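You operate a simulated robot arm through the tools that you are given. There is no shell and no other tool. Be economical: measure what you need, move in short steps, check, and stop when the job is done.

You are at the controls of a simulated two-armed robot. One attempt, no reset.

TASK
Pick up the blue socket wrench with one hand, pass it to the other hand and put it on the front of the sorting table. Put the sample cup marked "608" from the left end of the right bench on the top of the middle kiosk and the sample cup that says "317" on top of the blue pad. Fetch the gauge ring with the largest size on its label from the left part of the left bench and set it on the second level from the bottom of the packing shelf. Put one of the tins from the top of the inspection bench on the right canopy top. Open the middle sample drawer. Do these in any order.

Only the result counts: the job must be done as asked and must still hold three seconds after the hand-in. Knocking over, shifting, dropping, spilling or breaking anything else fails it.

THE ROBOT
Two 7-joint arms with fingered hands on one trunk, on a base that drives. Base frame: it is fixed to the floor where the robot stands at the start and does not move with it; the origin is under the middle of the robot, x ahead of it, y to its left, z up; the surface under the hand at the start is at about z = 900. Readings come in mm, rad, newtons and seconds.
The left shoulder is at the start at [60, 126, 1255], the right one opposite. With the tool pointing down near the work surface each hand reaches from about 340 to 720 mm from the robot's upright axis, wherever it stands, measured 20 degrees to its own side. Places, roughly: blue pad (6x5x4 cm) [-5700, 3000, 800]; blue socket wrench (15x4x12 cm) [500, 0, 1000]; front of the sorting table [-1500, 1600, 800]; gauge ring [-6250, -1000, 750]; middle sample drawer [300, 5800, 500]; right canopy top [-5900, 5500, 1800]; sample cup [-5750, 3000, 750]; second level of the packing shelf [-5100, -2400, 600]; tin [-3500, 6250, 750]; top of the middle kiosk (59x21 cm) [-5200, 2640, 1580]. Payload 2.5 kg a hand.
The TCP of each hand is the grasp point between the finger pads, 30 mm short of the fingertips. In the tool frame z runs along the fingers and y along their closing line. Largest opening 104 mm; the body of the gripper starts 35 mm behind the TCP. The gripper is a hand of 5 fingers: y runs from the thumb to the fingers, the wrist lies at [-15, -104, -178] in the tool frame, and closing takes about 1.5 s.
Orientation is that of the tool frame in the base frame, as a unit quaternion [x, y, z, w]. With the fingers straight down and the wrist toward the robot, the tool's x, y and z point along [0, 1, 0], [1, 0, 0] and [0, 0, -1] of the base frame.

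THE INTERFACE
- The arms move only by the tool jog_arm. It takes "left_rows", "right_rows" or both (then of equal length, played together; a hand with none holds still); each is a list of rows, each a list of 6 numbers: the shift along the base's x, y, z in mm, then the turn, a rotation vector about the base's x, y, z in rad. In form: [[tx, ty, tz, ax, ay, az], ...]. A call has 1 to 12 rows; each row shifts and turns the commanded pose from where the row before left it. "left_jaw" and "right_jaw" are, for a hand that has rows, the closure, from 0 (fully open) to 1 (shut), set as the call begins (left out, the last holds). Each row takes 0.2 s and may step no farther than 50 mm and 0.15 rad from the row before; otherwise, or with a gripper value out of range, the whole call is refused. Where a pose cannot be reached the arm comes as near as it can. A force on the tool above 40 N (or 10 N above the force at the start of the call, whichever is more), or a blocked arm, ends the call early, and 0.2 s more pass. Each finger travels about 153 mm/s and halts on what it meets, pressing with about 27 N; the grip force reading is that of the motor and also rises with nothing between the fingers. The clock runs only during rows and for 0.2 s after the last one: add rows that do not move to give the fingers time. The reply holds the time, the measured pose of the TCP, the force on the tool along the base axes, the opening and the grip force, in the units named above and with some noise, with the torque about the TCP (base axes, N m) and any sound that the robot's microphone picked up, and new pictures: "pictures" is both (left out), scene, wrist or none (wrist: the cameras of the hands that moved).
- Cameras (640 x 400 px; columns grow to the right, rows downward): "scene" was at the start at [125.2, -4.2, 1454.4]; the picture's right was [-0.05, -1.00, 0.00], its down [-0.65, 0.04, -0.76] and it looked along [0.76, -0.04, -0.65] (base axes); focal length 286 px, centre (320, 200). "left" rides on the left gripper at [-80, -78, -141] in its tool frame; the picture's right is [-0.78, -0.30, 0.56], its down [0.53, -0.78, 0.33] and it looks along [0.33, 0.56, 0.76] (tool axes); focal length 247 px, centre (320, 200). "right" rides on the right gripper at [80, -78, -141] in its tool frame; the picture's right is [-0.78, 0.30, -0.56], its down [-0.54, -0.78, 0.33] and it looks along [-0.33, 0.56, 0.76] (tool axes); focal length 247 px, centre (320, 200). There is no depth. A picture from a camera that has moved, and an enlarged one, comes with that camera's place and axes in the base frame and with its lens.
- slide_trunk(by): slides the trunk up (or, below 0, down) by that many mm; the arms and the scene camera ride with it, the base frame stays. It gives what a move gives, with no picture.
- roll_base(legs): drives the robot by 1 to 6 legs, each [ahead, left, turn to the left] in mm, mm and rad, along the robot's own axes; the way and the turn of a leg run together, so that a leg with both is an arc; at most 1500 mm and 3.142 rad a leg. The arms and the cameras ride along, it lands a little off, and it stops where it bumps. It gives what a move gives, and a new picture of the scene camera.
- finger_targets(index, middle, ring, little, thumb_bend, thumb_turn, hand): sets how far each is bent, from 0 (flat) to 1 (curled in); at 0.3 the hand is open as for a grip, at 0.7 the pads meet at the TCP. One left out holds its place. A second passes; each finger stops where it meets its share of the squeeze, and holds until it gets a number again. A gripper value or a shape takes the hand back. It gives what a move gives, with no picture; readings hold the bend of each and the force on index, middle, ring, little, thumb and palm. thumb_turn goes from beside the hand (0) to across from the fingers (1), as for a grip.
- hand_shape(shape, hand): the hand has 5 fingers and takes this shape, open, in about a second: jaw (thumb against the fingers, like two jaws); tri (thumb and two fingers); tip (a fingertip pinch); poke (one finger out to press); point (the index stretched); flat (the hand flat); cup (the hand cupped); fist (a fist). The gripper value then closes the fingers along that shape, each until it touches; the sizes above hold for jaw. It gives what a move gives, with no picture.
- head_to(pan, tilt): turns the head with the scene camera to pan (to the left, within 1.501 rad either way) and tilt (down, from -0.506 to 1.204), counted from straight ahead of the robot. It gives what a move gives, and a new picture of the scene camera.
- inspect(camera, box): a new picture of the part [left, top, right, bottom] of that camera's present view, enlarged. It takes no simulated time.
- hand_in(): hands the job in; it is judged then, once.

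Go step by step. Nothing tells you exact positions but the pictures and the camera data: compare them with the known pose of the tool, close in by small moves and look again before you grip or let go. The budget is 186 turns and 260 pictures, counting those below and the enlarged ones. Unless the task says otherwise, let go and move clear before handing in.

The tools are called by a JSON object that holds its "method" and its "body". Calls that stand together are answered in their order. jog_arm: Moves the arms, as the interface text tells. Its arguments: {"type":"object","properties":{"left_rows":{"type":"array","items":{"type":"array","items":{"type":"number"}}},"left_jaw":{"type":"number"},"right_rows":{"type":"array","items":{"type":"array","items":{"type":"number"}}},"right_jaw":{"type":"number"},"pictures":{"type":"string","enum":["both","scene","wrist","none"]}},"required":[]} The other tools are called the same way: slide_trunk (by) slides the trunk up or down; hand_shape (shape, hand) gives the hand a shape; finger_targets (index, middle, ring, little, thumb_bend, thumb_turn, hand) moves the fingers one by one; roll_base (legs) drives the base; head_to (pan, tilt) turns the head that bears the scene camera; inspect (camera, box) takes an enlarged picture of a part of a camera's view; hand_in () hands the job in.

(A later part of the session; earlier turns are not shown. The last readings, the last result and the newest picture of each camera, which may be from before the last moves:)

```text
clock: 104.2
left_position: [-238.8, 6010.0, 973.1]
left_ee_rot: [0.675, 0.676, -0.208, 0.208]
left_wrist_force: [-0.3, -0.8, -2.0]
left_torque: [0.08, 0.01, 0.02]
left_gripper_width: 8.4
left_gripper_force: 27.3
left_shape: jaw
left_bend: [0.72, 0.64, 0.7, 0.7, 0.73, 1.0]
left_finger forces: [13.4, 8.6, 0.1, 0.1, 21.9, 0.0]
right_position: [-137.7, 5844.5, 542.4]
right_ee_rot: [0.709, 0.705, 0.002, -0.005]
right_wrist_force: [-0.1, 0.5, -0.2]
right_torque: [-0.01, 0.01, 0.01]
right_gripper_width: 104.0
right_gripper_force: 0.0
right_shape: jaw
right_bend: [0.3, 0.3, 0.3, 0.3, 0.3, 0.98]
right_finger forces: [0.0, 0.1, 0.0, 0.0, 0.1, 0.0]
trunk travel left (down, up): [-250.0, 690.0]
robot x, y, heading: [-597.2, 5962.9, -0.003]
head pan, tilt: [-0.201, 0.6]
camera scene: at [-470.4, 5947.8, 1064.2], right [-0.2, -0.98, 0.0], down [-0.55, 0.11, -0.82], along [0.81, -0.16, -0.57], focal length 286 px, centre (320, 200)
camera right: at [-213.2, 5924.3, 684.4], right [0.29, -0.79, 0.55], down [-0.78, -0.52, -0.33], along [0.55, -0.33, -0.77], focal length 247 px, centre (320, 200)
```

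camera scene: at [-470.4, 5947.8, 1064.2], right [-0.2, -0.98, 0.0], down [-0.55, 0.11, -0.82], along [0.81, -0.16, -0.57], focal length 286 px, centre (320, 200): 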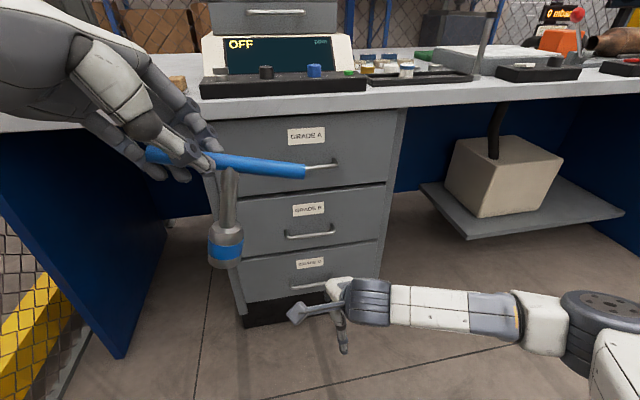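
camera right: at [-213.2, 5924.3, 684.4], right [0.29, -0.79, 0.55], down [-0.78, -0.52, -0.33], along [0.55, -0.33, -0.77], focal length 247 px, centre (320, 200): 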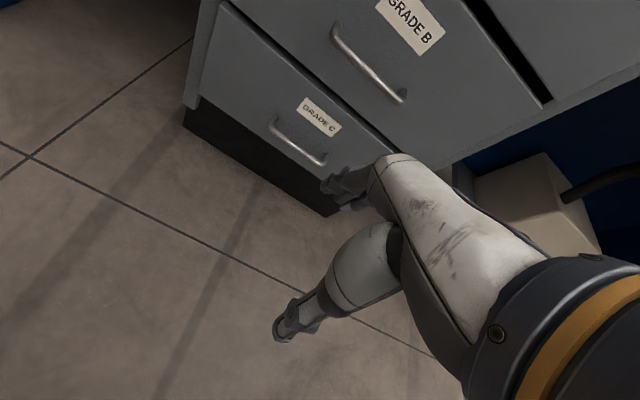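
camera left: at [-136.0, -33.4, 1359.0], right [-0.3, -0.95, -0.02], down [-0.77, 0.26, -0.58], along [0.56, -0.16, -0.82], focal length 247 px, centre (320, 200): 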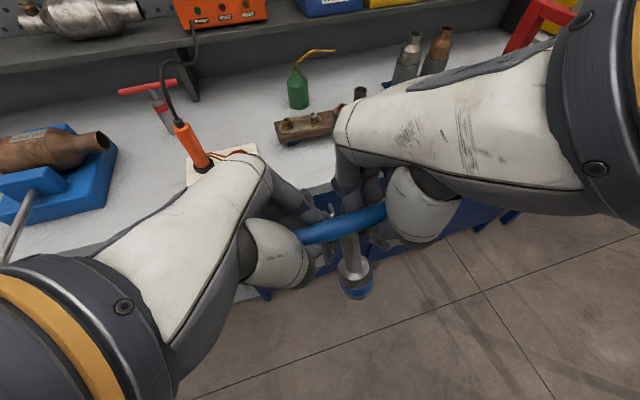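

Better triangulation puts handle B at about (171, 5850, 506). I'll raise the hand a little and drive forward so the open fingers sit above the gap behind the bar.

{"method": "jog_arm", "body": {"right_rows": [[0, 3, 25, 0, 0, 0], [0, 2, 23, 0, 0, 0], [0, 0, 0, 0, 0, 0]], "pictures": "none"}}

{"method": "roll_base", "body": {"legs": [[240, 0, 0]]}}

{"method": "inspect", "body": {"camera": "right", "box": [0, 0, 640, 400]}}

```text
clock: 105.0
left_position: [-240.0, 6008.9, 972.5]
left_ee_rot: [0.674, 0.677, -0.208, 0.209]
left_wrist_force: [0.2, -0.2, -1.6]
left_torque: [0.06, 0.01, 0.01]
left_gripper_width: 8.4
left_gripper_force: 26.6
left_shape: jaw
left_bend: [0.72, 0.64, 0.7, 0.7, 0.73, 1.0]
left_finger forces: [13.5, 8.6, 0.1, 0.0, 21.9, 0.0]
right_position: [-137.9, 5848.3, 589.7]
right_ee_rot: [0.71, 0.704, 0.002, -0.007]
right_wrist_force: [0.5, -0.4, -0.5]
right_torque: [-0.02, 0.0, -0.01]
right_gripper_width: 103.8
right_gripper_force: 0.0
right_shape: jaw
right_bend: [0.3, 0.3, 0.3, 0.3, 0.3, 0.98]
right_finger forces: [0.0, 0.0, 0.0, 0.0, 0.1, 0.0]
trunk travel left (down, up): [-250.0, 690.0]
robot x, y, heading: [-597.9, 5966.2, 0.004]
head pan, tilt: [-0.201, 0.6]
```

```text
clock: 106.8
left_position: [-0.2, 6010.3, 972.8]
left_ee_rot: [0.673, 0.678, -0.208, 0.209]
left_wrist_force: [-0.5, 0.0, -2.6]
left_torque: [0.09, -0.02, 0.03]
left_gripper_width: 8.3
left_gripper_force: 27.6
left_shape: jaw
left_bend: [0.72, 0.64, 0.7, 0.7, 0.73, 1.0]
left_finger forces: [13.4, 8.7, 0.0, 0.0, 21.9, 0.1]
right_position: [102.7, 5851.5, 590.9]
right_ee_rot: [0.709, 0.705, 0.002, -0.006]
right_wrist_force: [-0.4, -0.5, 0.4]
right_torque: [0.0, 0.0, -0.01]
right_gripper_width: 103.9
right_gripper_force: 0.0
right_shape: jaw
right_bend: [0.3, 0.3, 0.3, 0.3, 0.3, 0.98]
right_finger forces: [0.1, 0.1, 0.0, 0.0, 0.0, 0.0]
trunk travel left (down, up): [-250.0, 690.0]
robot x, y, heading: [-360.2, 5967.4, 0.005]
head pan, tilt: [-0.201, 0.6]
camera scene: at [-232.2, 5948.8, 1064.2], right [-0.2, -0.98, 0.0], down [-0.55, 0.11, -0.83], along [0.81, -0.16, -0.56], focal length 286 px, centre (320, 200)
```

scene: 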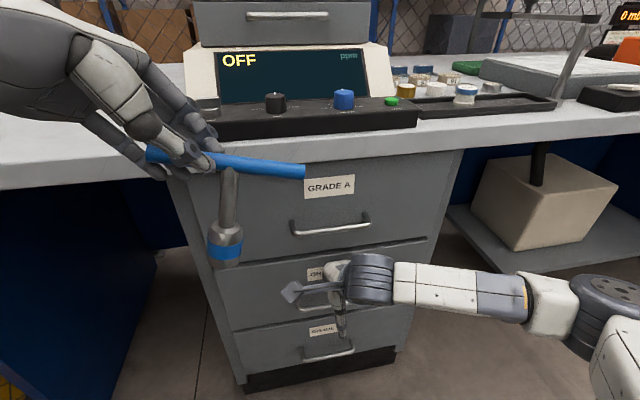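

```text
1.00 times, centred on (320, 200) of right (not enlarged: the box is as wide or as high as the picture)
camera zoom: at [25.4, 5930.1, 732.1], right [0.3, -0.78, 0.55], down [-0.78, -0.53, -0.33], along [0.55, -0.33, -0.77], focal length 247 px, centre (320, 200)
```

zoom: 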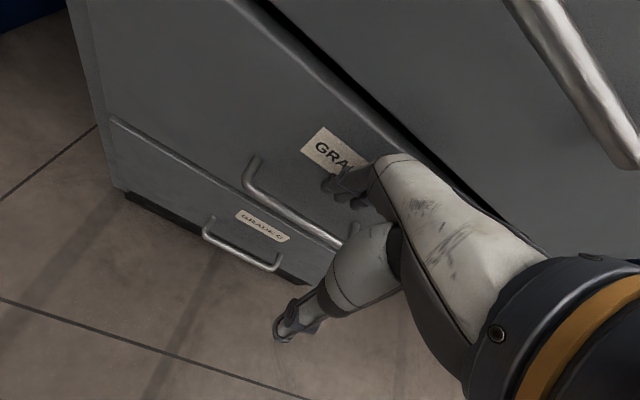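

I'll inspect the handle region from the scene camera to fix its position.

{"method": "inspect", "body": {"camera": "scene", "box": [260, 200, 400, 290]}}

{"method": "inspect", "body": {"camera": "scene", "box": [270, 260, 390, 340]}}

```text
4.44 times, centred on (330, 245) of scene
camera zoom: at [-232.2, 5948.8, 1064.2], right [-0.2, -0.98, 0.0], down [-0.55, 0.11, -0.83], along [0.81, -0.16, -0.56], focal length 1272 px, centre (276, 0)
```

zoom: 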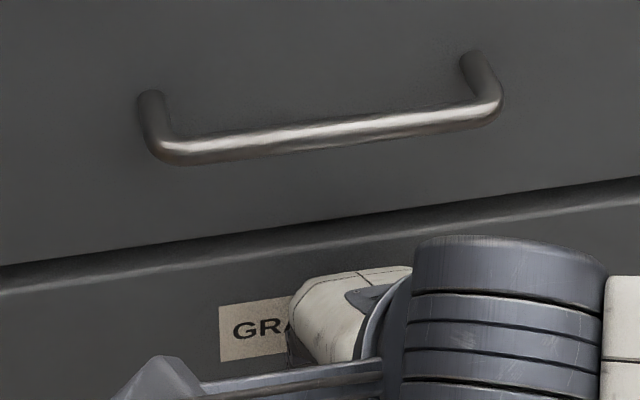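

```text
5.00 times, centred on (330, 300) of scene
camera zoom: at [-232.2, 5948.8, 1064.2], right [-0.2, -0.98, 0.0], down [-0.55, 0.11, -0.83], along [0.81, -0.16, -0.56], focal length 1431 px, centre (270, -300)
```

zoom: 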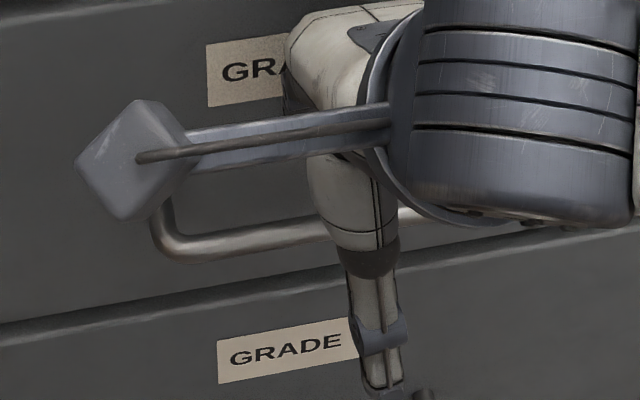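

The bar is at about (147, 5850, 512) with a gap of about 32 mm behind it, and my fingertips are over the gap. I'll descend so the fingers pass behind the bar.

{"method": "jog_arm", "body": {"right_rows": [[3, 0, -15, 0, 0, 0], [2, 0, -20, 0, 0, 0], [0, 0, -20, 0, 0, 0], [0, 0, -18, 0, 0, 0], [0, 0, 0, 0, 0, 0]], "pictures": "wrist"}}

{"method": "inspect", "body": {"camera": "scene", "box": [270, 260, 390, 340]}}

```text
clock: 108.0
left_position: [0.0, 6011.1, 972.6]
left_ee_rot: [0.673, 0.678, -0.208, 0.21]
left_wrist_force: [0.2, -0.1, -2.1]
left_torque: [0.02, 0.02, 0.01]
left_gripper_width: 8.3
left_gripper_force: 26.9
left_shape: jaw
left_bend: [0.72, 0.64, 0.7, 0.7, 0.73, 1.0]
left_finger forces: [13.4, 8.6, 0.1, 0.1, 21.8, 0.1]
right_position: [108.7, 5851.4, 519.0]
right_ee_rot: [0.709, 0.705, 0.002, -0.005]
right_wrist_force: [1.4, -0.1, 2.9]
right_torque: [0.01, -0.11, 0.03]
right_gripper_width: 104.1
right_gripper_force: 0.1
right_shape: jaw
right_bend: [0.29, 0.3, 0.3, 0.3, 0.3, 0.98]
right_finger forces: [1.8, 0.0, 0.1, 0.1, 0.1, 0.0]
trunk travel left (down, up): [-250.0, 690.0]
robot x, y, heading: [-359.1, 5966.5, 0.004]
head pan, tilt: [-0.201, 0.6]
camera right: at [31.3, 5930.2, 660.8], right [0.29, -0.78, 0.55], down [-0.78, -0.53, -0.34], along [0.55, -0.33, -0.77], focal length 247 px, centre (320, 200)
```

right: 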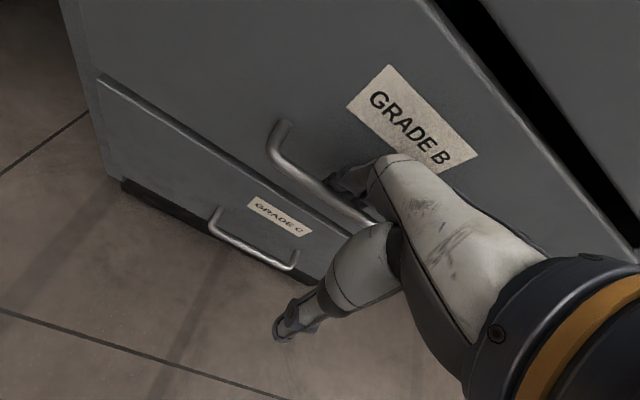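

```text
5.00 times, centred on (330, 300) of scene
camera zoom: at [-232.2, 5948.8, 1064.2], right [-0.2, -0.98, 0.0], down [-0.55, 0.11, -0.83], along [0.81, -0.16, -0.56], focal length 1431 px, centre (270, -300)
```

zoom: 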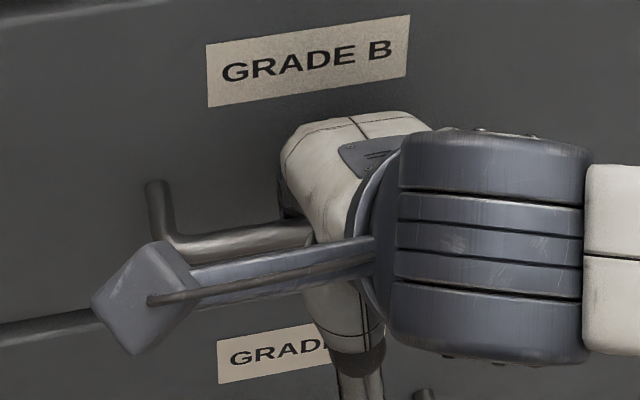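

{"method": "inspect", "body": {"camera": "right", "box": [250, 100, 410, 250]}}

```text
2.67 times, centred on (330, 175) of right
camera zoom: at [31.3, 5930.2, 660.8], right [0.29, -0.78, 0.55], down [-0.78, -0.53, -0.34], along [0.55, -0.33, -0.77], focal length 659 px, centre (293, 267)
```

zoom: 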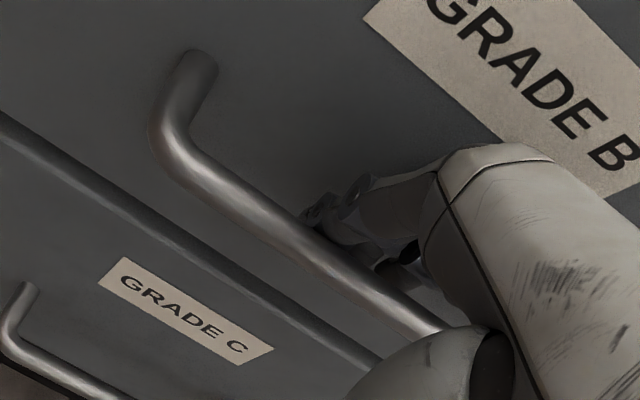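

The fingers are behind the bar. I'll go down a bit more and close.

{"method": "jog_arm", "body": {"right_rows": [[2, 0, -7, 0, 0, 0], [0, 0, -7, 0, 0, 0], [0, 0, 0, 0, 0, 0]], "pictures": "none"}}

{"method": "jog_arm", "body": {"right_rows": [[0, 0, 0, 0, 0, 0], [0, 0, 0, 0, 0, 0], [0, 0, 0, 0, 0, 0], [0, 0, 0, 0, 0, 0], [0, 0, 0, 0, 0, 0], [0, 0, 0, 0, 0, 0], [0, 0, 0, 0, 0, 0], [0, 0, 0, 0, 0, 0]], "right_jaw": 1, "pictures": "wrist"}}

```text
clock: 108.8
left_position: [-1.4, 6012.1, 973.2]
left_ee_rot: [0.673, 0.678, -0.209, 0.209]
left_wrist_force: [-0.1, -0.7, -2.5]
left_torque: [0.03, -0.02, 0.02]
left_gripper_width: 8.4
left_gripper_force: 26.9
left_shape: jaw
left_bend: [0.72, 0.64, 0.7, 0.7, 0.73, 1.0]
left_finger forces: [13.4, 8.7, 0.1, 0.0, 21.8, 0.0]
right_position: [109.8, 5853.3, 503.2]
right_ee_rot: [0.709, 0.705, 0.003, -0.006]
right_wrist_force: [1.7, 0.4, 5.9]
right_torque: [0.05, -0.19, -0.05]
right_gripper_width: 103.5
right_gripper_force: 0.0
right_shape: jaw
right_bend: [0.29, 0.31, 0.3, 0.3, 0.3, 0.98]
right_finger forces: [4.6, 1.9, 0.0, 0.1, 0.1, 0.0]
trunk travel left (down, up): [-250.0, 690.0]
robot x, y, heading: [-359.4, 5967.7, 0.006]
head pan, tilt: [-0.201, 0.6]
```

```text
clock: 110.6
left_position: [-0.5, 6010.6, 973.4]
left_ee_rot: [0.674, 0.677, -0.208, 0.209]
left_wrist_force: [-0.6, 0.5, -2.0]
left_torque: [0.08, -0.01, -0.01]
left_gripper_width: 8.7
left_gripper_force: 26.6
left_shape: jaw
left_bend: [0.72, 0.64, 0.7, 0.7, 0.73, 1.0]
left_finger forces: [13.4, 8.7, 0.0, 0.0, 21.7, 0.1]
right_position: [108.5, 5851.5, 502.1]
right_ee_rot: [0.709, 0.705, 0.002, -0.007]
right_wrist_force: [-0.8, 0.7, 0.0]
right_torque: [-0.07, 0.01, 0.03]
right_gripper_width: 17.4
right_gripper_force: 27.0
right_shape: jaw
right_bend: [0.73, 0.44, 0.37, 0.34, 0.59, 1.0]
right_finger forces: [6.0, 2.2, 0.1, 2.1, 7.8, 0.1]
trunk travel left (down, up): [-250.0, 690.0]
robot x, y, heading: [-356.6, 5967.9, 0.001]
head pan, tilt: [-0.201, 0.6]
camera right: at [32.7, 5930.7, 645.6], right [0.3, -0.78, 0.55], down [-0.78, -0.53, -0.33], along [0.55, -0.33, -0.77], focal length 247 px, centre (320, 200)
```

right: 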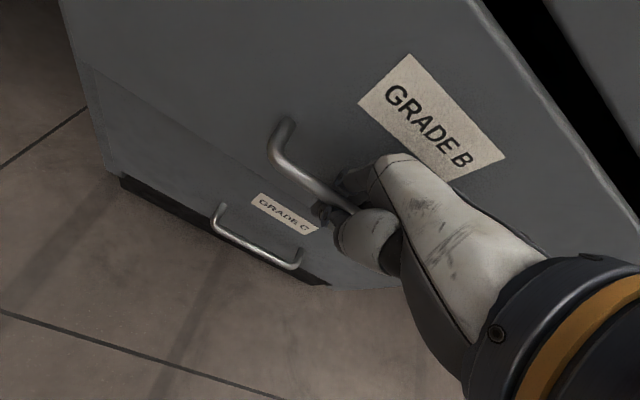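

The bar is caught. I'll pull by driving back.

{"method": "roll_base", "body": {"legs": [[-150, 0, 0]]}}

```text
clock: 112.0
left_position: [-149.6, 6010.9, 971.5]
left_ee_rot: [0.673, 0.678, -0.208, 0.209]
left_wrist_force: [0.0, 0.0, -1.3]
left_torque: [0.03, -0.02, 0.02]
left_gripper_width: 8.3
left_gripper_force: 26.9
left_shape: jaw
left_bend: [0.72, 0.64, 0.7, 0.7, 0.73, 1.0]
left_finger forces: [13.5, 8.6, 0.1, 0.0, 21.9, 0.0]
right_position: [-39.2, 5851.8, 504.2]
right_ee_rot: [0.708, 0.706, 0.002, -0.006]
right_wrist_force: [-0.6, 0.6, -2.0]
right_torque: [-0.07, 0.01, 0.02]
right_gripper_width: 17.3
right_gripper_force: 26.5
right_shape: jaw
right_bend: [0.73, 0.45, 0.37, 0.34, 0.59, 1.0]
right_finger forces: [6.0, 3.2, 0.0, 2.2, 8.0, 0.1]
trunk travel left (down, up): [-250.0, 690.0]
robot x, y, heading: [-509.0, 5966.6, 0.007]
head pan, tilt: [-0.201, 0.6]
camera scene: at [-380.7, 5948.2, 1064.2], right [-0.19, -0.98, 0.0], down [-0.55, 0.11, -0.82], along [0.81, -0.16, -0.57], focal length 286 px, centre (320, 200)
```

scene: 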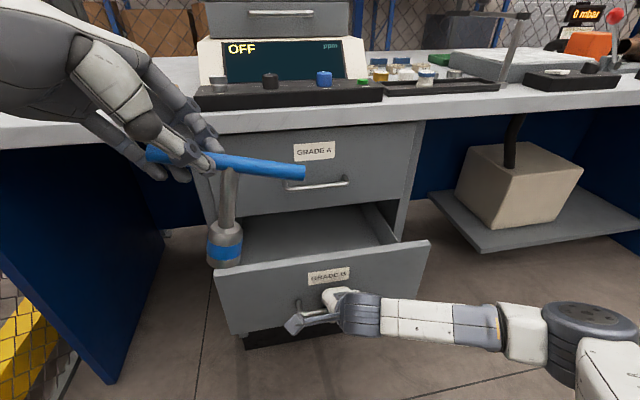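

The drawer slides easily, so I'll pull further.

{"method": "roll_base", "body": {"legs": [[-160, 0, 0]]}}

```text
clock: 113.4
left_position: [-307.4, 6009.4, 972.0]
left_ee_rot: [0.673, 0.678, -0.209, 0.209]
left_wrist_force: [0.0, -0.4, -1.9]
left_torque: [0.01, 0.01, 0.01]
left_gripper_width: 8.3
left_gripper_force: 27.1
left_shape: jaw
left_bend: [0.72, 0.64, 0.7, 0.7, 0.73, 1.0]
left_finger forces: [13.6, 8.7, 0.0, 0.0, 21.8, 0.1]
right_position: [-199.0, 5850.8, 504.6]
right_ee_rot: [0.708, 0.706, 0.002, -0.007]
right_wrist_force: [-0.8, 3.8, -1.0]
right_torque: [-0.1, -0.02, 0.19]
right_gripper_width: 17.1
right_gripper_force: 27.0
right_shape: jaw
right_bend: [0.73, 0.45, 0.37, 0.34, 0.59, 1.0]
right_finger forces: [5.9, 3.2, 0.1, 2.1, 8.0, 0.0]
trunk travel left (down, up): [-250.0, 690.0]
robot x, y, heading: [-666.9, 5964.8, 0.008]
head pan, tilt: [-0.201, 0.6]
camera scene: at [-540.1, 5947.5, 1064.2], right [-0.19, -0.98, 0.0], down [-0.55, 0.11, -0.82], along [0.81, -0.16, -0.57], focal length 286 px, centre (320, 200)
```

scene: 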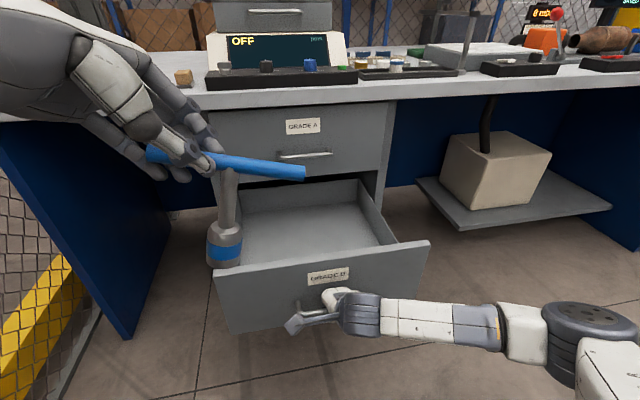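

The drawer is well open. I'll release and lift the hand straight out.

{"method": "jog_arm", "body": {"right_rows": [[0, 0, 0, 0, 0, 0], [0, 0, 0, 0, 0, 0], [0, 0, 0, 0, 0, 0], [0, 0, 0, 0, 0, 0], [0, 0, 0, 0, 0, 0], [0, 0, 0, 0, 0, 0], [0, 0, 0, 0, 0, 0], [0, 0, 15, 0, 0, 0], [0, 0, 25, 0, 0, 0], [0, 0, 30, 0, 0, 0], [0, 0, 30, 0, 0, 0], [0, 0, 0, 0, 0, 0]], "right_jaw": 0, "pictures": "scene"}}

```text
clock: 116.0
left_position: [-308.0, 6009.8, 972.6]
left_ee_rot: [0.674, 0.677, -0.207, 0.209]
left_wrist_force: [0.5, -0.4, -2.9]
left_torque: [0.06, -0.02, 0.02]
left_gripper_width: 8.1
left_gripper_force: 26.5
left_shape: jaw
left_bend: [0.72, 0.64, 0.7, 0.7, 0.73, 1.0]
left_finger forces: [13.5, 8.7, 0.1, 0.0, 21.8, 0.0]
right_position: [-200.3, 5851.6, 603.5]
right_ee_rot: [0.708, 0.706, 0.001, -0.007]
right_wrist_force: [0.1, 0.4, 0.4]
right_torque: [0.0, 0.03, -0.04]
right_gripper_width: 103.4
right_gripper_force: 0.0
right_shape: jaw
right_bend: [0.3, 0.3, 0.3, 0.3, 0.3, 0.98]
right_finger forces: [0.0, 0.1, 0.0, 0.0, 0.0, 0.0]
trunk travel left (down, up): [-250.0, 690.0]
robot x, y, heading: [-667.0, 5970.4, 0.008]
head pan, tilt: [-0.201, 0.6]
camera scene: at [-540.2, 5947.4, 1064.2], right [-0.19, -0.98, 0.0], down [-0.55, 0.11, -0.83], along [0.81, -0.16, -0.56], focal length 286 px, centre (320, 200)
```

scene: 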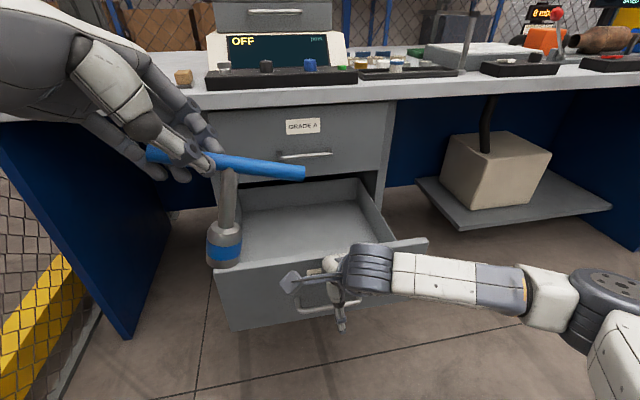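

The drawer stays open. I'll back off, raise the trunk, shift toward mid-aisle and turn west.

{"method": "roll_base", "body": {"legs": [[-80, 0, 0], [0, -450, 0]]}}

{"method": "slide_trunk", "body": {"by": 400}}

{"method": "jog_arm", "body": {"right_rows": [[0, -20, 40, 0, 0, 0], [0, -20, 40, 0, 0, 0], [-10, -20, 40, 0, 0, 0], [-10, 0, 40, 0, 0, 0], [-10, 0, 40, 0, 0, 0], [-10, 0, 30, 0, 0, 0]], "pictures": "none"}}

{"method": "roll_base", "body": {"legs": [[0, 0, 3.13]]}}

{"method": "head_to", "body": {"pan": 0.2, "tilt": 0.35}}

```text
clock: 117.0
left_position: [-347.1, 5998.5, 966.4]
left_ee_rot: [0.678, 0.674, -0.214, 0.199]
left_wrist_force: [0.8, 0.8, -2.4]
left_torque: [0.05, 0.0, 0.01]
left_gripper_width: 8.6
left_gripper_force: 26.9
left_shape: jaw
left_bend: [0.72, 0.64, 0.7, 0.7, 0.73, 1.0]
left_finger forces: [13.3, 8.7, 0.1, 0.1, 22.1, 0.0]
right_position: [-249.3, 5839.0, 595.5]
right_ee_rot: [0.715, 0.699, -0.003, -0.014]
right_wrist_force: [0.3, 0.6, 0.1]
right_torque: [0.02, 0.0, -0.01]
right_gripper_width: 103.9
right_gripper_force: 0.0
right_shape: jaw
right_bend: [0.3, 0.3, 0.3, 0.3, 0.3, 0.98]
right_finger forces: [0.0, 0.0, 0.0, 0.0, 0.0, 0.0]
trunk travel left (down, up): [-250.0, 690.0]
robot x, y, heading: [-721.8, 5959.7, -0.018]
head pan, tilt: [-0.201, 0.6]
stopped in leg 1: the robot was blocked; the commanded pose is now the measured one
camera scene: at [-579.0, 5940.3, 1062.5], right [-0.21, -0.98, 0.0], down [-0.57, 0.12, -0.82], along [0.8, -0.18, -0.58], focal length 286 px, centre (320, 200)
```

scene: 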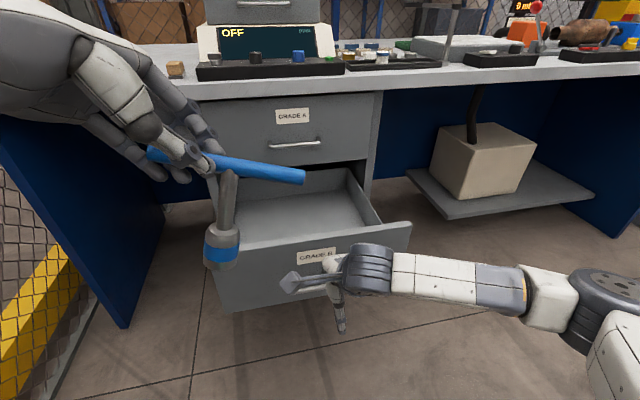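

```text
clock: 120.9
left_position: [-362.1, 6002.0, 1372.5]
left_ee_rot: [0.679, 0.673, -0.21, 0.205]
left_wrist_force: [-0.6, -0.5, -1.9]
left_torque: [0.06, 0.01, -0.02]
left_gripper_width: 8.3
left_gripper_force: 26.4
left_shape: jaw
left_bend: [0.72, 0.64, 0.7, 0.7, 0.74, 1.0]
left_finger forces: [12.7, 9.8, 0.0, 0.0, 21.2, 0.1]
right_position: [-257.7, 5841.4, 1002.6]
right_ee_rot: [0.713, 0.702, 0.001, -0.007]
right_wrist_force: [0.5, 0.0, -0.3]
right_torque: [0.0, 0.0, 0.03]
right_gripper_width: 103.9
right_gripper_force: 0.1
right_shape: jaw
right_bend: [0.3, 0.3, 0.3, 0.3, 0.3, 0.98]
right_finger forces: [0.1, 0.1, 0.0, 0.0, 0.1, 0.0]
trunk travel left (down, up): [-650.0, 290.0]
robot x, y, heading: [-723.7, 5960.0, -0.011]
head pan, tilt: [-0.201, 0.6]
```

```text
clock: 122.3
left_position: [-362.7, 6002.2, 1371.7]
left_ee_rot: [0.679, 0.673, -0.209, 0.206]
left_wrist_force: [-0.1, 0.6, -2.1]
left_torque: [0.01, 0.01, 0.0]
left_gripper_width: 8.3
left_gripper_force: 26.8
left_shape: jaw
left_bend: [0.72, 0.64, 0.7, 0.7, 0.74, 1.0]
left_finger forces: [12.7, 9.8, 0.0, 0.0, 21.1, 0.0]
right_position: [-297.3, 5783.0, 1233.4]
right_ee_rot: [0.713, 0.701, 0.001, -0.007]
right_wrist_force: [0.7, -0.5, -0.4]
right_torque: [0.0, 0.0, 0.01]
right_gripper_width: 104.1
right_gripper_force: 0.0
right_shape: jaw
right_bend: [0.3, 0.3, 0.3, 0.3, 0.3, 0.98]
right_finger forces: [0.0, 0.1, 0.1, 0.1, 0.0, 0.1]
trunk travel left (down, up): [-650.0, 290.0]
robot x, y, heading: [-722.1, 5962.2, -0.008]
head pan, tilt: [-0.201, 0.6]
```

```text
clock: 128.1
left_position: [-1036.3, 6137.1, 1372.3]
left_ee_rot: [-0.435, 0.852, 0.132, 0.26]
left_wrist_force: [0.5, -0.3, -2.5]
left_torque: [0.02, 0.04, 0.02]
left_gripper_width: 8.7
left_gripper_force: 27.1
left_shape: jaw
left_bend: [0.72, 0.64, 0.7, 0.7, 0.75, 1.0]
left_finger forces: [15.1, 14.0, 0.0, 0.1, 19.9, 0.1]
right_position: [-951.3, 6361.2, 1232.8]
right_ee_rot: [-0.43, 0.903, -0.008, 0.009]
right_wrist_force: [20.5, -0.7, 1.9]
right_torque: [0.1, 0.11, -0.86]
right_gripper_width: 101.2
right_gripper_force: 0.0
right_shape: jaw
right_bend: [0.36, 0.34, 0.3, 0.3, 0.3, 0.97]
right_finger forces: [8.1, 12.7, 0.0, 0.0, 0.1, 0.0]
trunk travel left (down, up): [-650.0, 290.0]
robot x, y, heading: [-721.6, 5960.3, 2.508]
head pan, tilt: [-0.201, 0.6]
stopped in leg 1: the force on the tool passed its limit at 53 N (the readings are from after the stop); the commanded pose is now the measured one
camera scene: at [-808.9, 6049.8, 1464.5], right [0.74, 0.67, 0.0], down [0.38, -0.42, -0.83], along [-0.56, 0.61, -0.56], focal length 286 px, centre (320, 200)
```

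scene: 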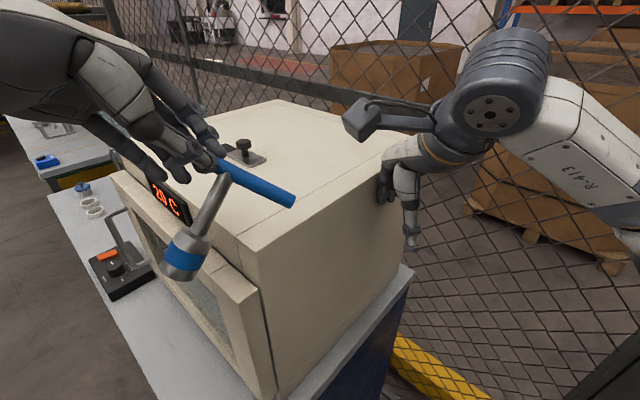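

```text
clock: 128.9
left_position: [-1034.8, 6137.2, 1372.1]
left_ee_rot: [-0.435, 0.852, 0.133, 0.261]
left_wrist_force: [-0.8, 0.4, -2.5]
left_torque: [-0.01, 0.01, 0.0]
left_gripper_width: 8.4
left_gripper_force: 26.5
left_shape: jaw
left_bend: [0.72, 0.64, 0.7, 0.7, 0.75, 1.0]
left_finger forces: [14.9, 13.9, 0.1, 0.0, 19.9, 0.0]
right_position: [-950.2, 6363.3, 1233.9]
right_ee_rot: [-0.432, 0.902, -0.008, 0.008]
right_wrist_force: [24.0, -0.3, 3.2]
right_torque: [0.19, 0.28, -1.05]
right_gripper_width: 101.6
right_gripper_force: 0.0
right_shape: jaw
right_bend: [0.36, 0.34, 0.3, 0.3, 0.3, 0.97]
right_finger forces: [8.3, 16.3, 0.1, 0.0, 0.0, 0.0]
trunk travel left (down, up): [-650.0, 290.0]
robot x, y, heading: [-720.3, 5958.9, 2.511]
head pan, tilt: [0.201, 0.351]
camera scene: at [-832.7, 6023.9, 1487.4], right [0.42, 0.91, 0.0], down [0.31, -0.14, -0.94], along [-0.85, 0.39, -0.34], focal length 286 px, centre (320, 200)
```

scene: 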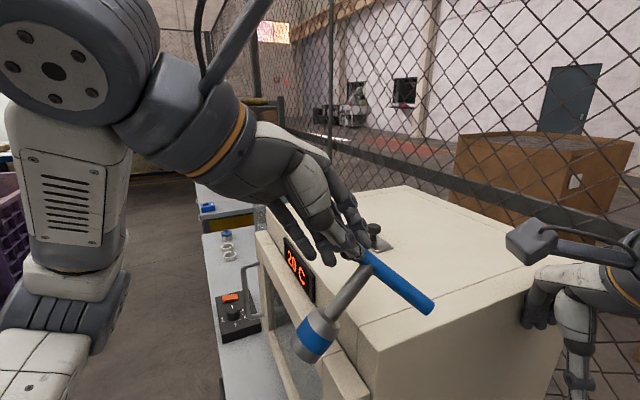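

I turned into the oven because the strafe had been blocked. I'll undo the turn slowly and won't chain drives again.

{"method": "roll_base", "body": {"legs": [[0, 0, -0.7]]}}

```text
clock: 130.9
left_position: [-895.0, 6268.9, 1381.2]
left_ee_rot: [-0.178, 0.939, 0.066, 0.287]
left_wrist_force: [-0.4, -0.5, -2.7]
left_torque: [-0.03, -0.01, 0.01]
left_gripper_width: 8.6
left_gripper_force: 26.9
left_shape: jaw
left_bend: [0.72, 0.64, 0.7, 0.7, 0.75, 1.0]
left_finger forces: [15.0, 14.3, 0.0, 0.0, 19.6, 0.1]
right_position: [-689.8, 6411.1, 1237.3]
right_ee_rot: [-0.151, 0.989, -0.005, 0.005]
right_wrist_force: [-0.4, -0.7, 0.2]
right_torque: [0.0, 0.03, 0.01]
right_gripper_width: 104.1
right_gripper_force: 0.1
right_shape: jaw
right_bend: [0.3, 0.3, 0.3, 0.3, 0.3, 0.97]
right_finger forces: [0.1, 0.1, 0.0, 0.0, 0.0, 0.1]
trunk travel left (down, up): [-650.0, 290.0]
robot x, y, heading: [-718.8, 5957.9, 1.918]
head pan, tilt: [0.201, 0.351]
stopped in leg 1: the robot was blocked; the commanded pose is now the measured one
camera scene: at [-780.5, 6063.3, 1488.2], right [0.85, 0.52, 0.0], down [0.18, -0.28, -0.94], along [-0.49, 0.81, -0.33], focal length 286 px, centre (320, 200)
```

scene: 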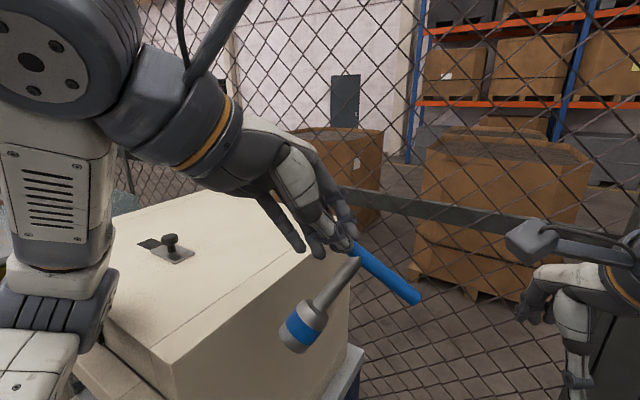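

I'll back straight away from the oven, south toward mid-aisle.

{"method": "roll_base", "body": {"legs": [[-450, 0, 0]]}}

```text
clock: 133.6
left_position: [-742.9, 5861.9, 1376.2]
left_ee_rot: [-0.174, 0.94, 0.057, 0.288]
left_wrist_force: [0.0, 0.0, -2.8]
left_torque: [0.01, 0.02, 0.0]
left_gripper_width: 8.6
left_gripper_force: 26.7
left_shape: jaw
left_bend: [0.72, 0.64, 0.7, 0.7, 0.75, 1.0]
left_finger forces: [15.1, 14.5, 0.0, 0.0, 19.5, 0.0]
right_position: [-539.3, 6001.7, 1232.9]
right_ee_rot: [-0.149, 0.989, -0.01, 0.004]
right_wrist_force: [-0.3, 0.2, -0.1]
right_torque: [0.04, 0.01, -0.02]
right_gripper_width: 103.9
right_gripper_force: 0.1
right_shape: jaw
right_bend: [0.3, 0.3, 0.3, 0.3, 0.3, 0.97]
right_finger forces: [0.1, 0.0, 0.1, 0.1, 0.1, 0.0]
trunk travel left (down, up): [-650.0, 290.0]
robot x, y, heading: [-572.4, 5538.5, 1.907]
head pan, tilt: [0.201, 0.351]
camera scene: at [-632.8, 5656.2, 1487.0], right [0.86, 0.52, 0.0], down [0.18, -0.29, -0.94], along [-0.48, 0.8, -0.34], focal length 286 px, centre (320, 200)
```

scene: 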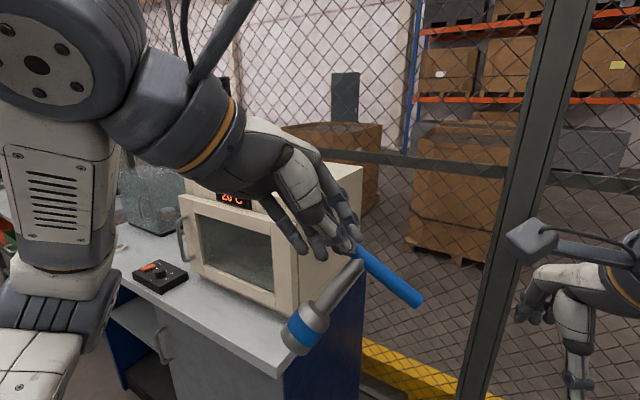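

I'm clear now. I'll turn to face west.

{"method": "roll_base", "body": {"legs": [[0, 0, 1.23]]}}

{"method": "head_to", "body": {"pan": 0.0, "tilt": 0.3}}

```text
clock: 137.1
left_position: [-933.8, 5482.8, 1376.4]
left_ee_rot: [0.687, -0.665, -0.214, -0.202]
left_wrist_force: [0.0, 0.7, -1.2]
left_torque: [0.0, 0.05, 0.0]
left_gripper_width: 8.5
left_gripper_force: 27.4
left_shape: jaw
left_bend: [0.72, 0.64, 0.7, 0.7, 0.75, 1.0]
left_finger forces: [15.2, 14.5, 0.1, 0.0, 18.9, 0.1]
right_position: [-998.0, 5721.8, 1233.2]
right_ee_rot: [-0.694, 0.72, -0.005, 0.009]
right_wrist_force: [-0.2, 0.7, -0.1]
right_torque: [-0.01, 0.02, 0.0]
right_gripper_width: 103.9
right_gripper_force: 0.0
right_shape: jaw
right_bend: [0.3, 0.3, 0.3, 0.3, 0.3, 0.97]
right_finger forces: [0.0, 0.0, 0.1, 0.1, 0.0, 0.1]
trunk travel left (down, up): [-650.0, 290.0]
robot x, y, heading: [-572.2, 5537.3, -3.133]
head pan, tilt: [0.201, 0.351]
camera scene: at [-702.8, 5519.7, 1486.9], right [-0.2, 0.98, 0.0], down [0.34, 0.07, -0.94], along [-0.92, -0.19, -0.34], focal length 286 px, centre (320, 200)
```

scene: 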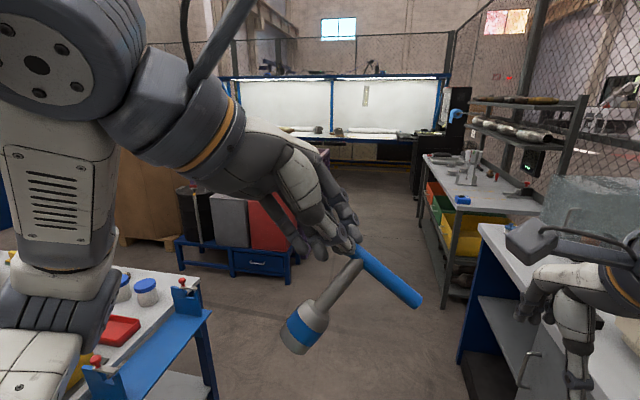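

```text
clock: 137.8
left_position: [-934.3, 5483.0, 1375.8]
left_ee_rot: [0.687, -0.665, -0.212, -0.202]
left_wrist_force: [0.8, 0.1, -2.6]
left_torque: [-0.02, 0.0, 0.04]
left_gripper_width: 8.3
left_gripper_force: 26.9
left_shape: jaw
left_bend: [0.72, 0.64, 0.7, 0.7, 0.75, 1.0]
left_finger forces: [15.2, 14.4, 0.0, 0.0, 18.8, 0.1]
right_position: [-997.6, 5721.1, 1232.7]
right_ee_rot: [-0.695, 0.719, -0.006, 0.01]
right_wrist_force: [1.5, -0.3, 0.5]
right_torque: [0.01, 0.02, -0.03]
right_gripper_width: 103.9
right_gripper_force: 0.0
right_shape: jaw
right_bend: [0.3, 0.3, 0.3, 0.3, 0.3, 0.97]
right_finger forces: [0.0, 0.1, 0.0, 0.1, 0.0, 0.0]
trunk travel left (down, up): [-650.0, 290.0]
robot x, y, heading: [-568.2, 5539.8, -3.136]
head pan, tilt: [0.0, 0.3]
camera scene: at [-705.0, 5538.2, 1491.6], right [-0.01, 1.0, 0.0], down [0.3, 0.0, -0.96], along [-0.96, -0.01, -0.3], focal length 286 px, centre (320, 200)
```

scene: 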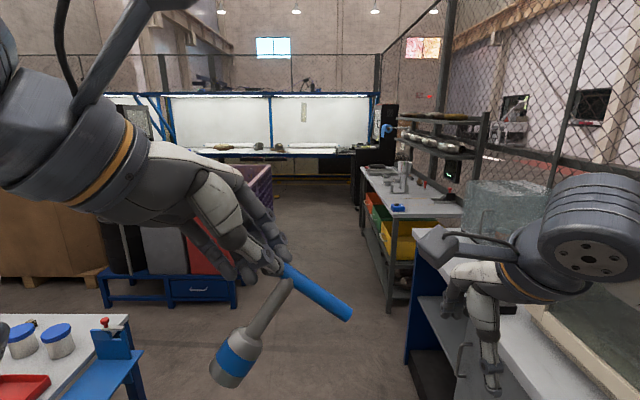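

The way west is open. I'll drive to about x=-2100 and then turn south.

{"method": "roll_base", "body": {"legs": [[0, 110, 0], [1500, 0, 0]]}}

```text
clock: 146.1
left_position: [-2447.4, 5391.6, 1376.3]
left_ee_rot: [0.679, -0.673, -0.21, -0.204]
left_wrist_force: [-0.3, 0.7, -2.5]
left_torque: [0.01, 0.0, -0.02]
left_gripper_width: 8.5
left_gripper_force: 26.8
left_shape: jaw
left_bend: [0.72, 0.64, 0.7, 0.7, 0.75, 1.0]
left_finger forces: [15.4, 15.0, 0.0, 0.0, 18.5, 0.0]
right_position: [-2505.4, 5631.7, 1232.6]
right_ee_rot: [-0.686, 0.728, -0.006, 0.009]
right_wrist_force: [0.0, -0.1, 0.4]
right_torque: [-0.01, 0.03, -0.02]
right_gripper_width: 104.2
right_gripper_force: 0.1
right_shape: jaw
right_bend: [0.3, 0.3, 0.3, 0.3, 0.3, 0.97]
right_finger forces: [0.0, 0.0, 0.1, 0.0, 0.0, 0.0]
trunk travel left (down, up): [-650.0, 290.0]
robot x, y, heading: [-2083.3, 5437.6, 3.12]
head pan, tilt: [0.0, 0.3]
camera scene: at [-2216.5, 5440.9, 1491.6], right [0.02, 1.0, 0.0], down [0.3, 0.0, -0.96], along [-0.96, 0.02, -0.3], focal length 286 px, centre (320, 200)
```

scene: 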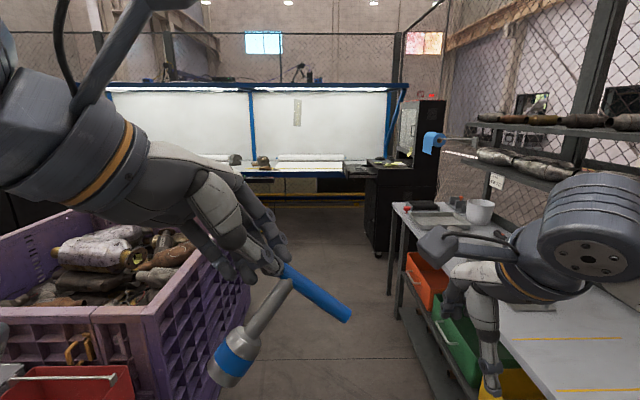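

{"method": "head_to", "body": {"pan": 1.4, "tilt": 0.5}}

```text
clock: 147.6
left_position: [-2447.2, 5392.1, 1376.9]
left_ee_rot: [0.68, -0.672, -0.211, -0.204]
left_wrist_force: [0.5, -0.2, -2.1]
left_torque: [-0.03, 0.02, 0.03]
left_gripper_width: 8.5
left_gripper_force: 27.2
left_shape: jaw
left_bend: [0.72, 0.64, 0.7, 0.7, 0.75, 1.0]
left_finger forces: [15.4, 15.0, 0.0, 0.0, 18.6, 0.0]
right_position: [-2505.5, 5630.1, 1233.5]
right_ee_rot: [-0.686, 0.728, -0.006, 0.009]
right_wrist_force: [0.2, -0.5, 0.1]
right_torque: [0.02, 0.02, 0.02]
right_gripper_width: 103.7
right_gripper_force: 0.1
right_shape: jaw
right_bend: [0.3, 0.3, 0.3, 0.3, 0.3, 0.97]
right_finger forces: [0.0, 0.0, 0.1, 0.1, 0.0, 0.1]
trunk travel left (down, up): [-650.0, 290.0]
robot x, y, heading: [-2084.8, 5438.0, 3.12]
head pan, tilt: [1.4, 0.499]
camera scene: at [-2140.1, 5350.0, 1473.3], right [-0.98, 0.19, 0.0], down [0.09, 0.47, -0.88], along [-0.16, -0.86, -0.48], focal length 286 px, centre (320, 200)
```

scene: 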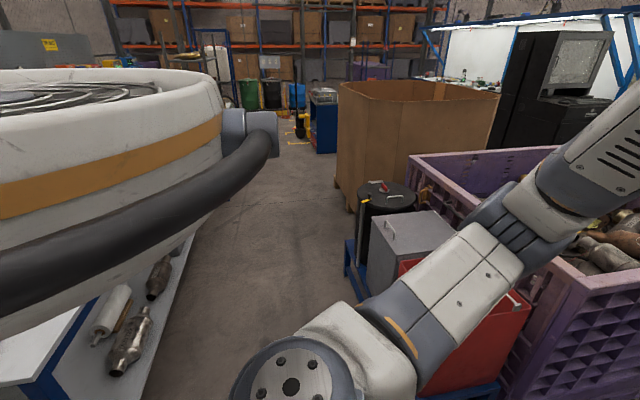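

The corridor south at x≈-2085 is clear. I'll turn to face south.

{"method": "roll_base", "body": {"legs": [[0, 0, 1.592]]}}

{"method": "roll_base", "body": {"legs": [[1400, 0, 0], [1400, 0, 0]]}}

{"method": "head_to", "body": {"pan": 0.4, "tilt": 0.4}}

```text
clock: 151.9
left_position: [-2031.4, 5075.5, 1376.5]
left_ee_rot: [0.956, 0.014, -0.293, 0.008]
left_wrist_force: [-1.0, 0.8, -1.6]
left_torque: [-0.02, -0.02, 0.01]
left_gripper_width: 8.4
left_gripper_force: 26.7
left_shape: jaw
left_bend: [0.72, 0.64, 0.7, 0.7, 0.75, 1.0]
left_finger forces: [15.5, 15.2, 0.1, 0.0, 18.1, 0.1]
right_position: [-2268.3, 5014.7, 1232.1]
right_ee_rot: [1.0, -0.02, -0.003, -0.011]
right_wrist_force: [0.5, 0.0, 0.1]
right_torque: [-0.01, 0.0, 0.0]
right_gripper_width: 103.9
right_gripper_force: 0.0
right_shape: jaw
right_bend: [0.3, 0.3, 0.3, 0.3, 0.3, 0.97]
right_finger forces: [0.0, 0.0, 0.1, 0.0, 0.0, 0.0]
trunk travel left (down, up): [-650.0, 290.0]
robot x, y, heading: [-2087.0, 5436.9, -1.565]
head pan, tilt: [1.4, 0.499]
camera scene: at [-1993.0, 5383.3, 1473.2], right [-0.17, -0.99, 0.0], down [-0.47, 0.08, -0.88], along [0.87, -0.15, -0.48], focal length 286 px, centre (320, 200)
```

scene: 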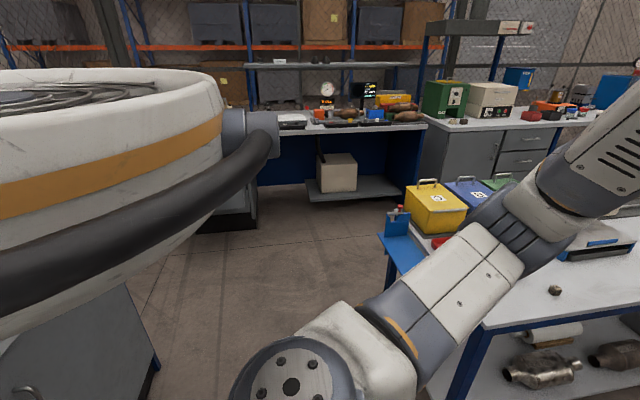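

```text
clock: 165.4
left_position: [-2011.2, 2300.1, 1374.9]
left_ee_rot: [0.956, 0.018, -0.293, 0.009]
left_wrist_force: [0.3, 0.2, -2.3]
left_torque: [-0.02, -0.02, -0.01]
left_gripper_width: 8.5
left_gripper_force: 27.2
left_shape: jaw
left_bend: [0.72, 0.64, 0.7, 0.7, 0.75, 1.0]
left_finger forces: [15.8, 16.1, 0.0, 0.1, 17.8, 0.1]
right_position: [-2249.8, 2234.5, 1233.3]
right_ee_rot: [1.0, -0.017, -0.003, -0.01]
right_wrist_force: [-0.1, -0.3, 0.0]
right_torque: [0.0, 0.0, 0.03]
right_gripper_width: 103.8
right_gripper_force: 0.1
right_shape: jaw
right_bend: [0.3, 0.3, 0.3, 0.3, 0.3, 0.97]
right_finger forces: [0.0, 0.1, 0.0, 0.0, 0.0, 0.1]
trunk travel left (down, up): [-650.0, 290.0]
robot x, y, heading: [-2069.1, 2661.1, -1.562]
head pan, tilt: [1.4, 0.499]
camera scene: at [-1977.9, 2607.3, 1473.2], right [-0.16, -0.99, 0.0], down [-0.47, 0.08, -0.88], along [0.87, -0.14, -0.48], focal length 286 px, centre (320, 200)
```

scene: 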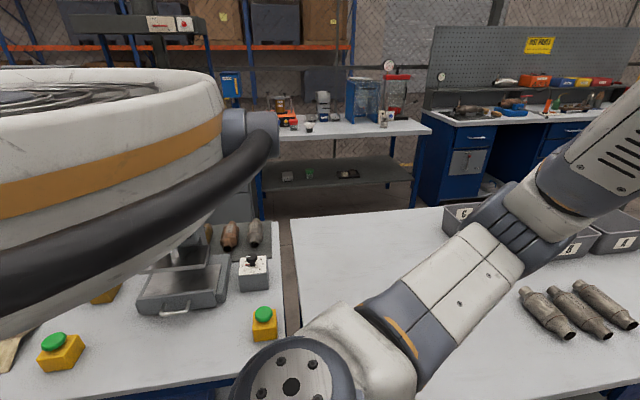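

```text
clock: 166.6
left_position: [-2012.6, 2300.4, 1374.5]
left_ee_rot: [0.956, 0.018, -0.293, 0.009]
left_wrist_force: [0.2, -0.1, -2.0]
left_torque: [-0.02, -0.02, 0.02]
left_gripper_width: 8.6
left_gripper_force: 26.9
left_shape: jaw
left_bend: [0.72, 0.64, 0.7, 0.7, 0.75, 1.0]
left_finger forces: [15.8, 16.1, 0.1, 0.0, 17.8, 0.0]
right_position: [-2248.9, 2235.5, 1234.8]
right_ee_rot: [1.0, -0.016, -0.003, -0.012]
right_wrist_force: [-0.5, -0.1, -0.3]
right_torque: [0.02, -0.01, 0.0]
right_gripper_width: 103.9
right_gripper_force: 0.0
right_shape: jaw
right_bend: [0.3, 0.3, 0.3, 0.3, 0.3, 0.97]
right_finger forces: [0.0, 0.0, 0.0, 0.0, 0.0, 0.1]
trunk travel left (down, up): [-650.0, 290.0]
robot x, y, heading: [-2069.7, 2661.3, -1.557]
head pan, tilt: [0.4, 0.4]
camera scene: at [-2030.7, 2537.1, 1482.4], right [-0.92, -0.4, 0.0], down [-0.16, 0.36, -0.92], along [0.37, -0.84, -0.39], focal length 286 px, centre (320, 200)
```

scene: 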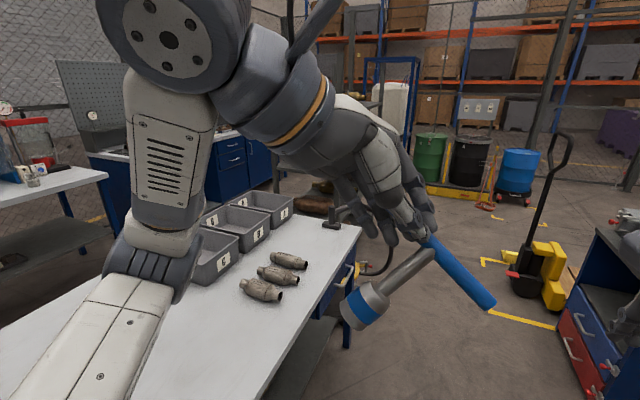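

The sorting table's front is the west edge, x≈-1700, with a free spot near (-1540, 1570) between the parts and the nozzle. I'll drive alongside and turn to face the table.

{"method": "roll_base", "body": {"legs": [[1200, 0, 0], [0, 0, 1.557]]}}

{"method": "head_to", "body": {"pan": 0.1, "tilt": 0.75}}

```text
clock: 176.5
left_position: [-1689.9, 1546.2, 1374.9]
left_ee_rot: [0.658, 0.694, -0.199, 0.215]
left_wrist_force: [-0.2, -0.6, -2.5]
left_torque: [0.0, 0.0, -0.01]
left_gripper_width: 7.8
left_gripper_force: 27.3
left_shape: jaw
left_bend: [0.72, 0.63, 0.7, 0.7, 0.75, 1.0]
left_finger forces: [15.9, 16.7, 0.0, 0.1, 17.1, 0.0]
right_position: [-1621.1, 1309.6, 1233.2]
right_ee_rot: [0.712, 0.702, -0.01, -0.005]
right_wrist_force: [-0.4, 0.3, 0.2]
right_torque: [0.02, 0.01, 0.0]
right_gripper_width: 103.8
right_gripper_force: 0.0
right_shape: jaw
right_bend: [0.3, 0.3, 0.3, 0.3, 0.3, 0.97]
right_finger forces: [0.1, 0.0, 0.0, 0.1, 0.0, 0.0]
trunk travel left (down, up): [-650.0, 290.0]
robot x, y, heading: [-2049.8, 1483.0, 0.026]
head pan, tilt: [0.4, 0.4]
camera scene: at [-1925.4, 1523.1, 1482.4], right [0.41, -0.91, 0.0], down [-0.35, -0.16, -0.92], along [0.84, 0.38, -0.39], focal length 286 px, centre (320, 200)
```

scene: 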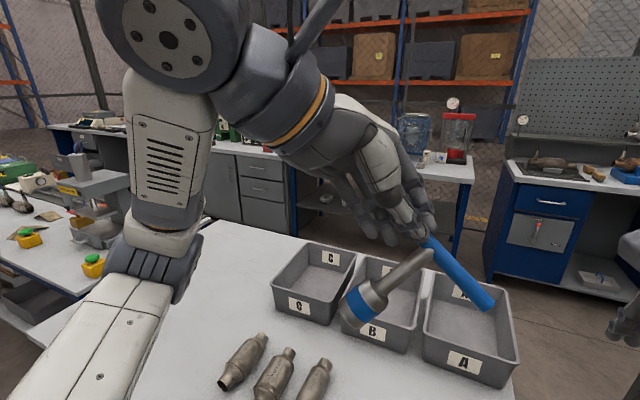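

```text
clock: 177.3
left_position: [-1689.6, 1545.3, 1374.8]
left_ee_rot: [0.657, 0.694, -0.2, 0.216]
left_wrist_force: [0.1, -0.3, -1.4]
left_torque: [0.03, -0.04, -0.01]
left_gripper_width: 8.2
left_gripper_force: 26.8
left_shape: jaw
left_bend: [0.72, 0.63, 0.7, 0.7, 0.75, 1.0]
left_finger forces: [16.0, 16.7, 0.0, 0.1, 17.1, 0.0]
right_position: [-1620.8, 1309.8, 1233.0]
right_ee_rot: [0.712, 0.702, -0.009, -0.005]
right_wrist_force: [0.5, 0.5, -0.3]
right_torque: [-0.04, 0.01, -0.02]
right_gripper_width: 104.0
right_gripper_force: 0.1
right_shape: jaw
right_bend: [0.3, 0.3, 0.3, 0.3, 0.3, 0.97]
right_finger forces: [0.1, 0.0, 0.0, 0.0, 0.0, 0.0]
trunk travel left (down, up): [-650.0, 290.0]
robot x, y, heading: [-2050.9, 1480.1, 0.027]
head pan, tilt: [0.099, 0.75]
camera scene: at [-1927.5, 1495.3, 1451.4], right [0.13, -0.99, 0.0], down [-0.68, -0.09, -0.73], along [0.73, 0.09, -0.68], focal length 286 px, centre (320, 200)
```

scene: 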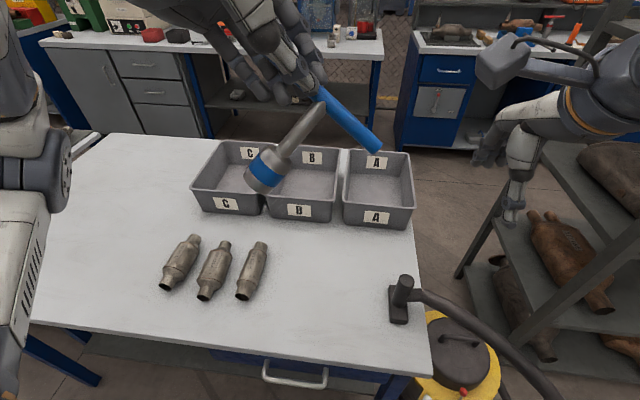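

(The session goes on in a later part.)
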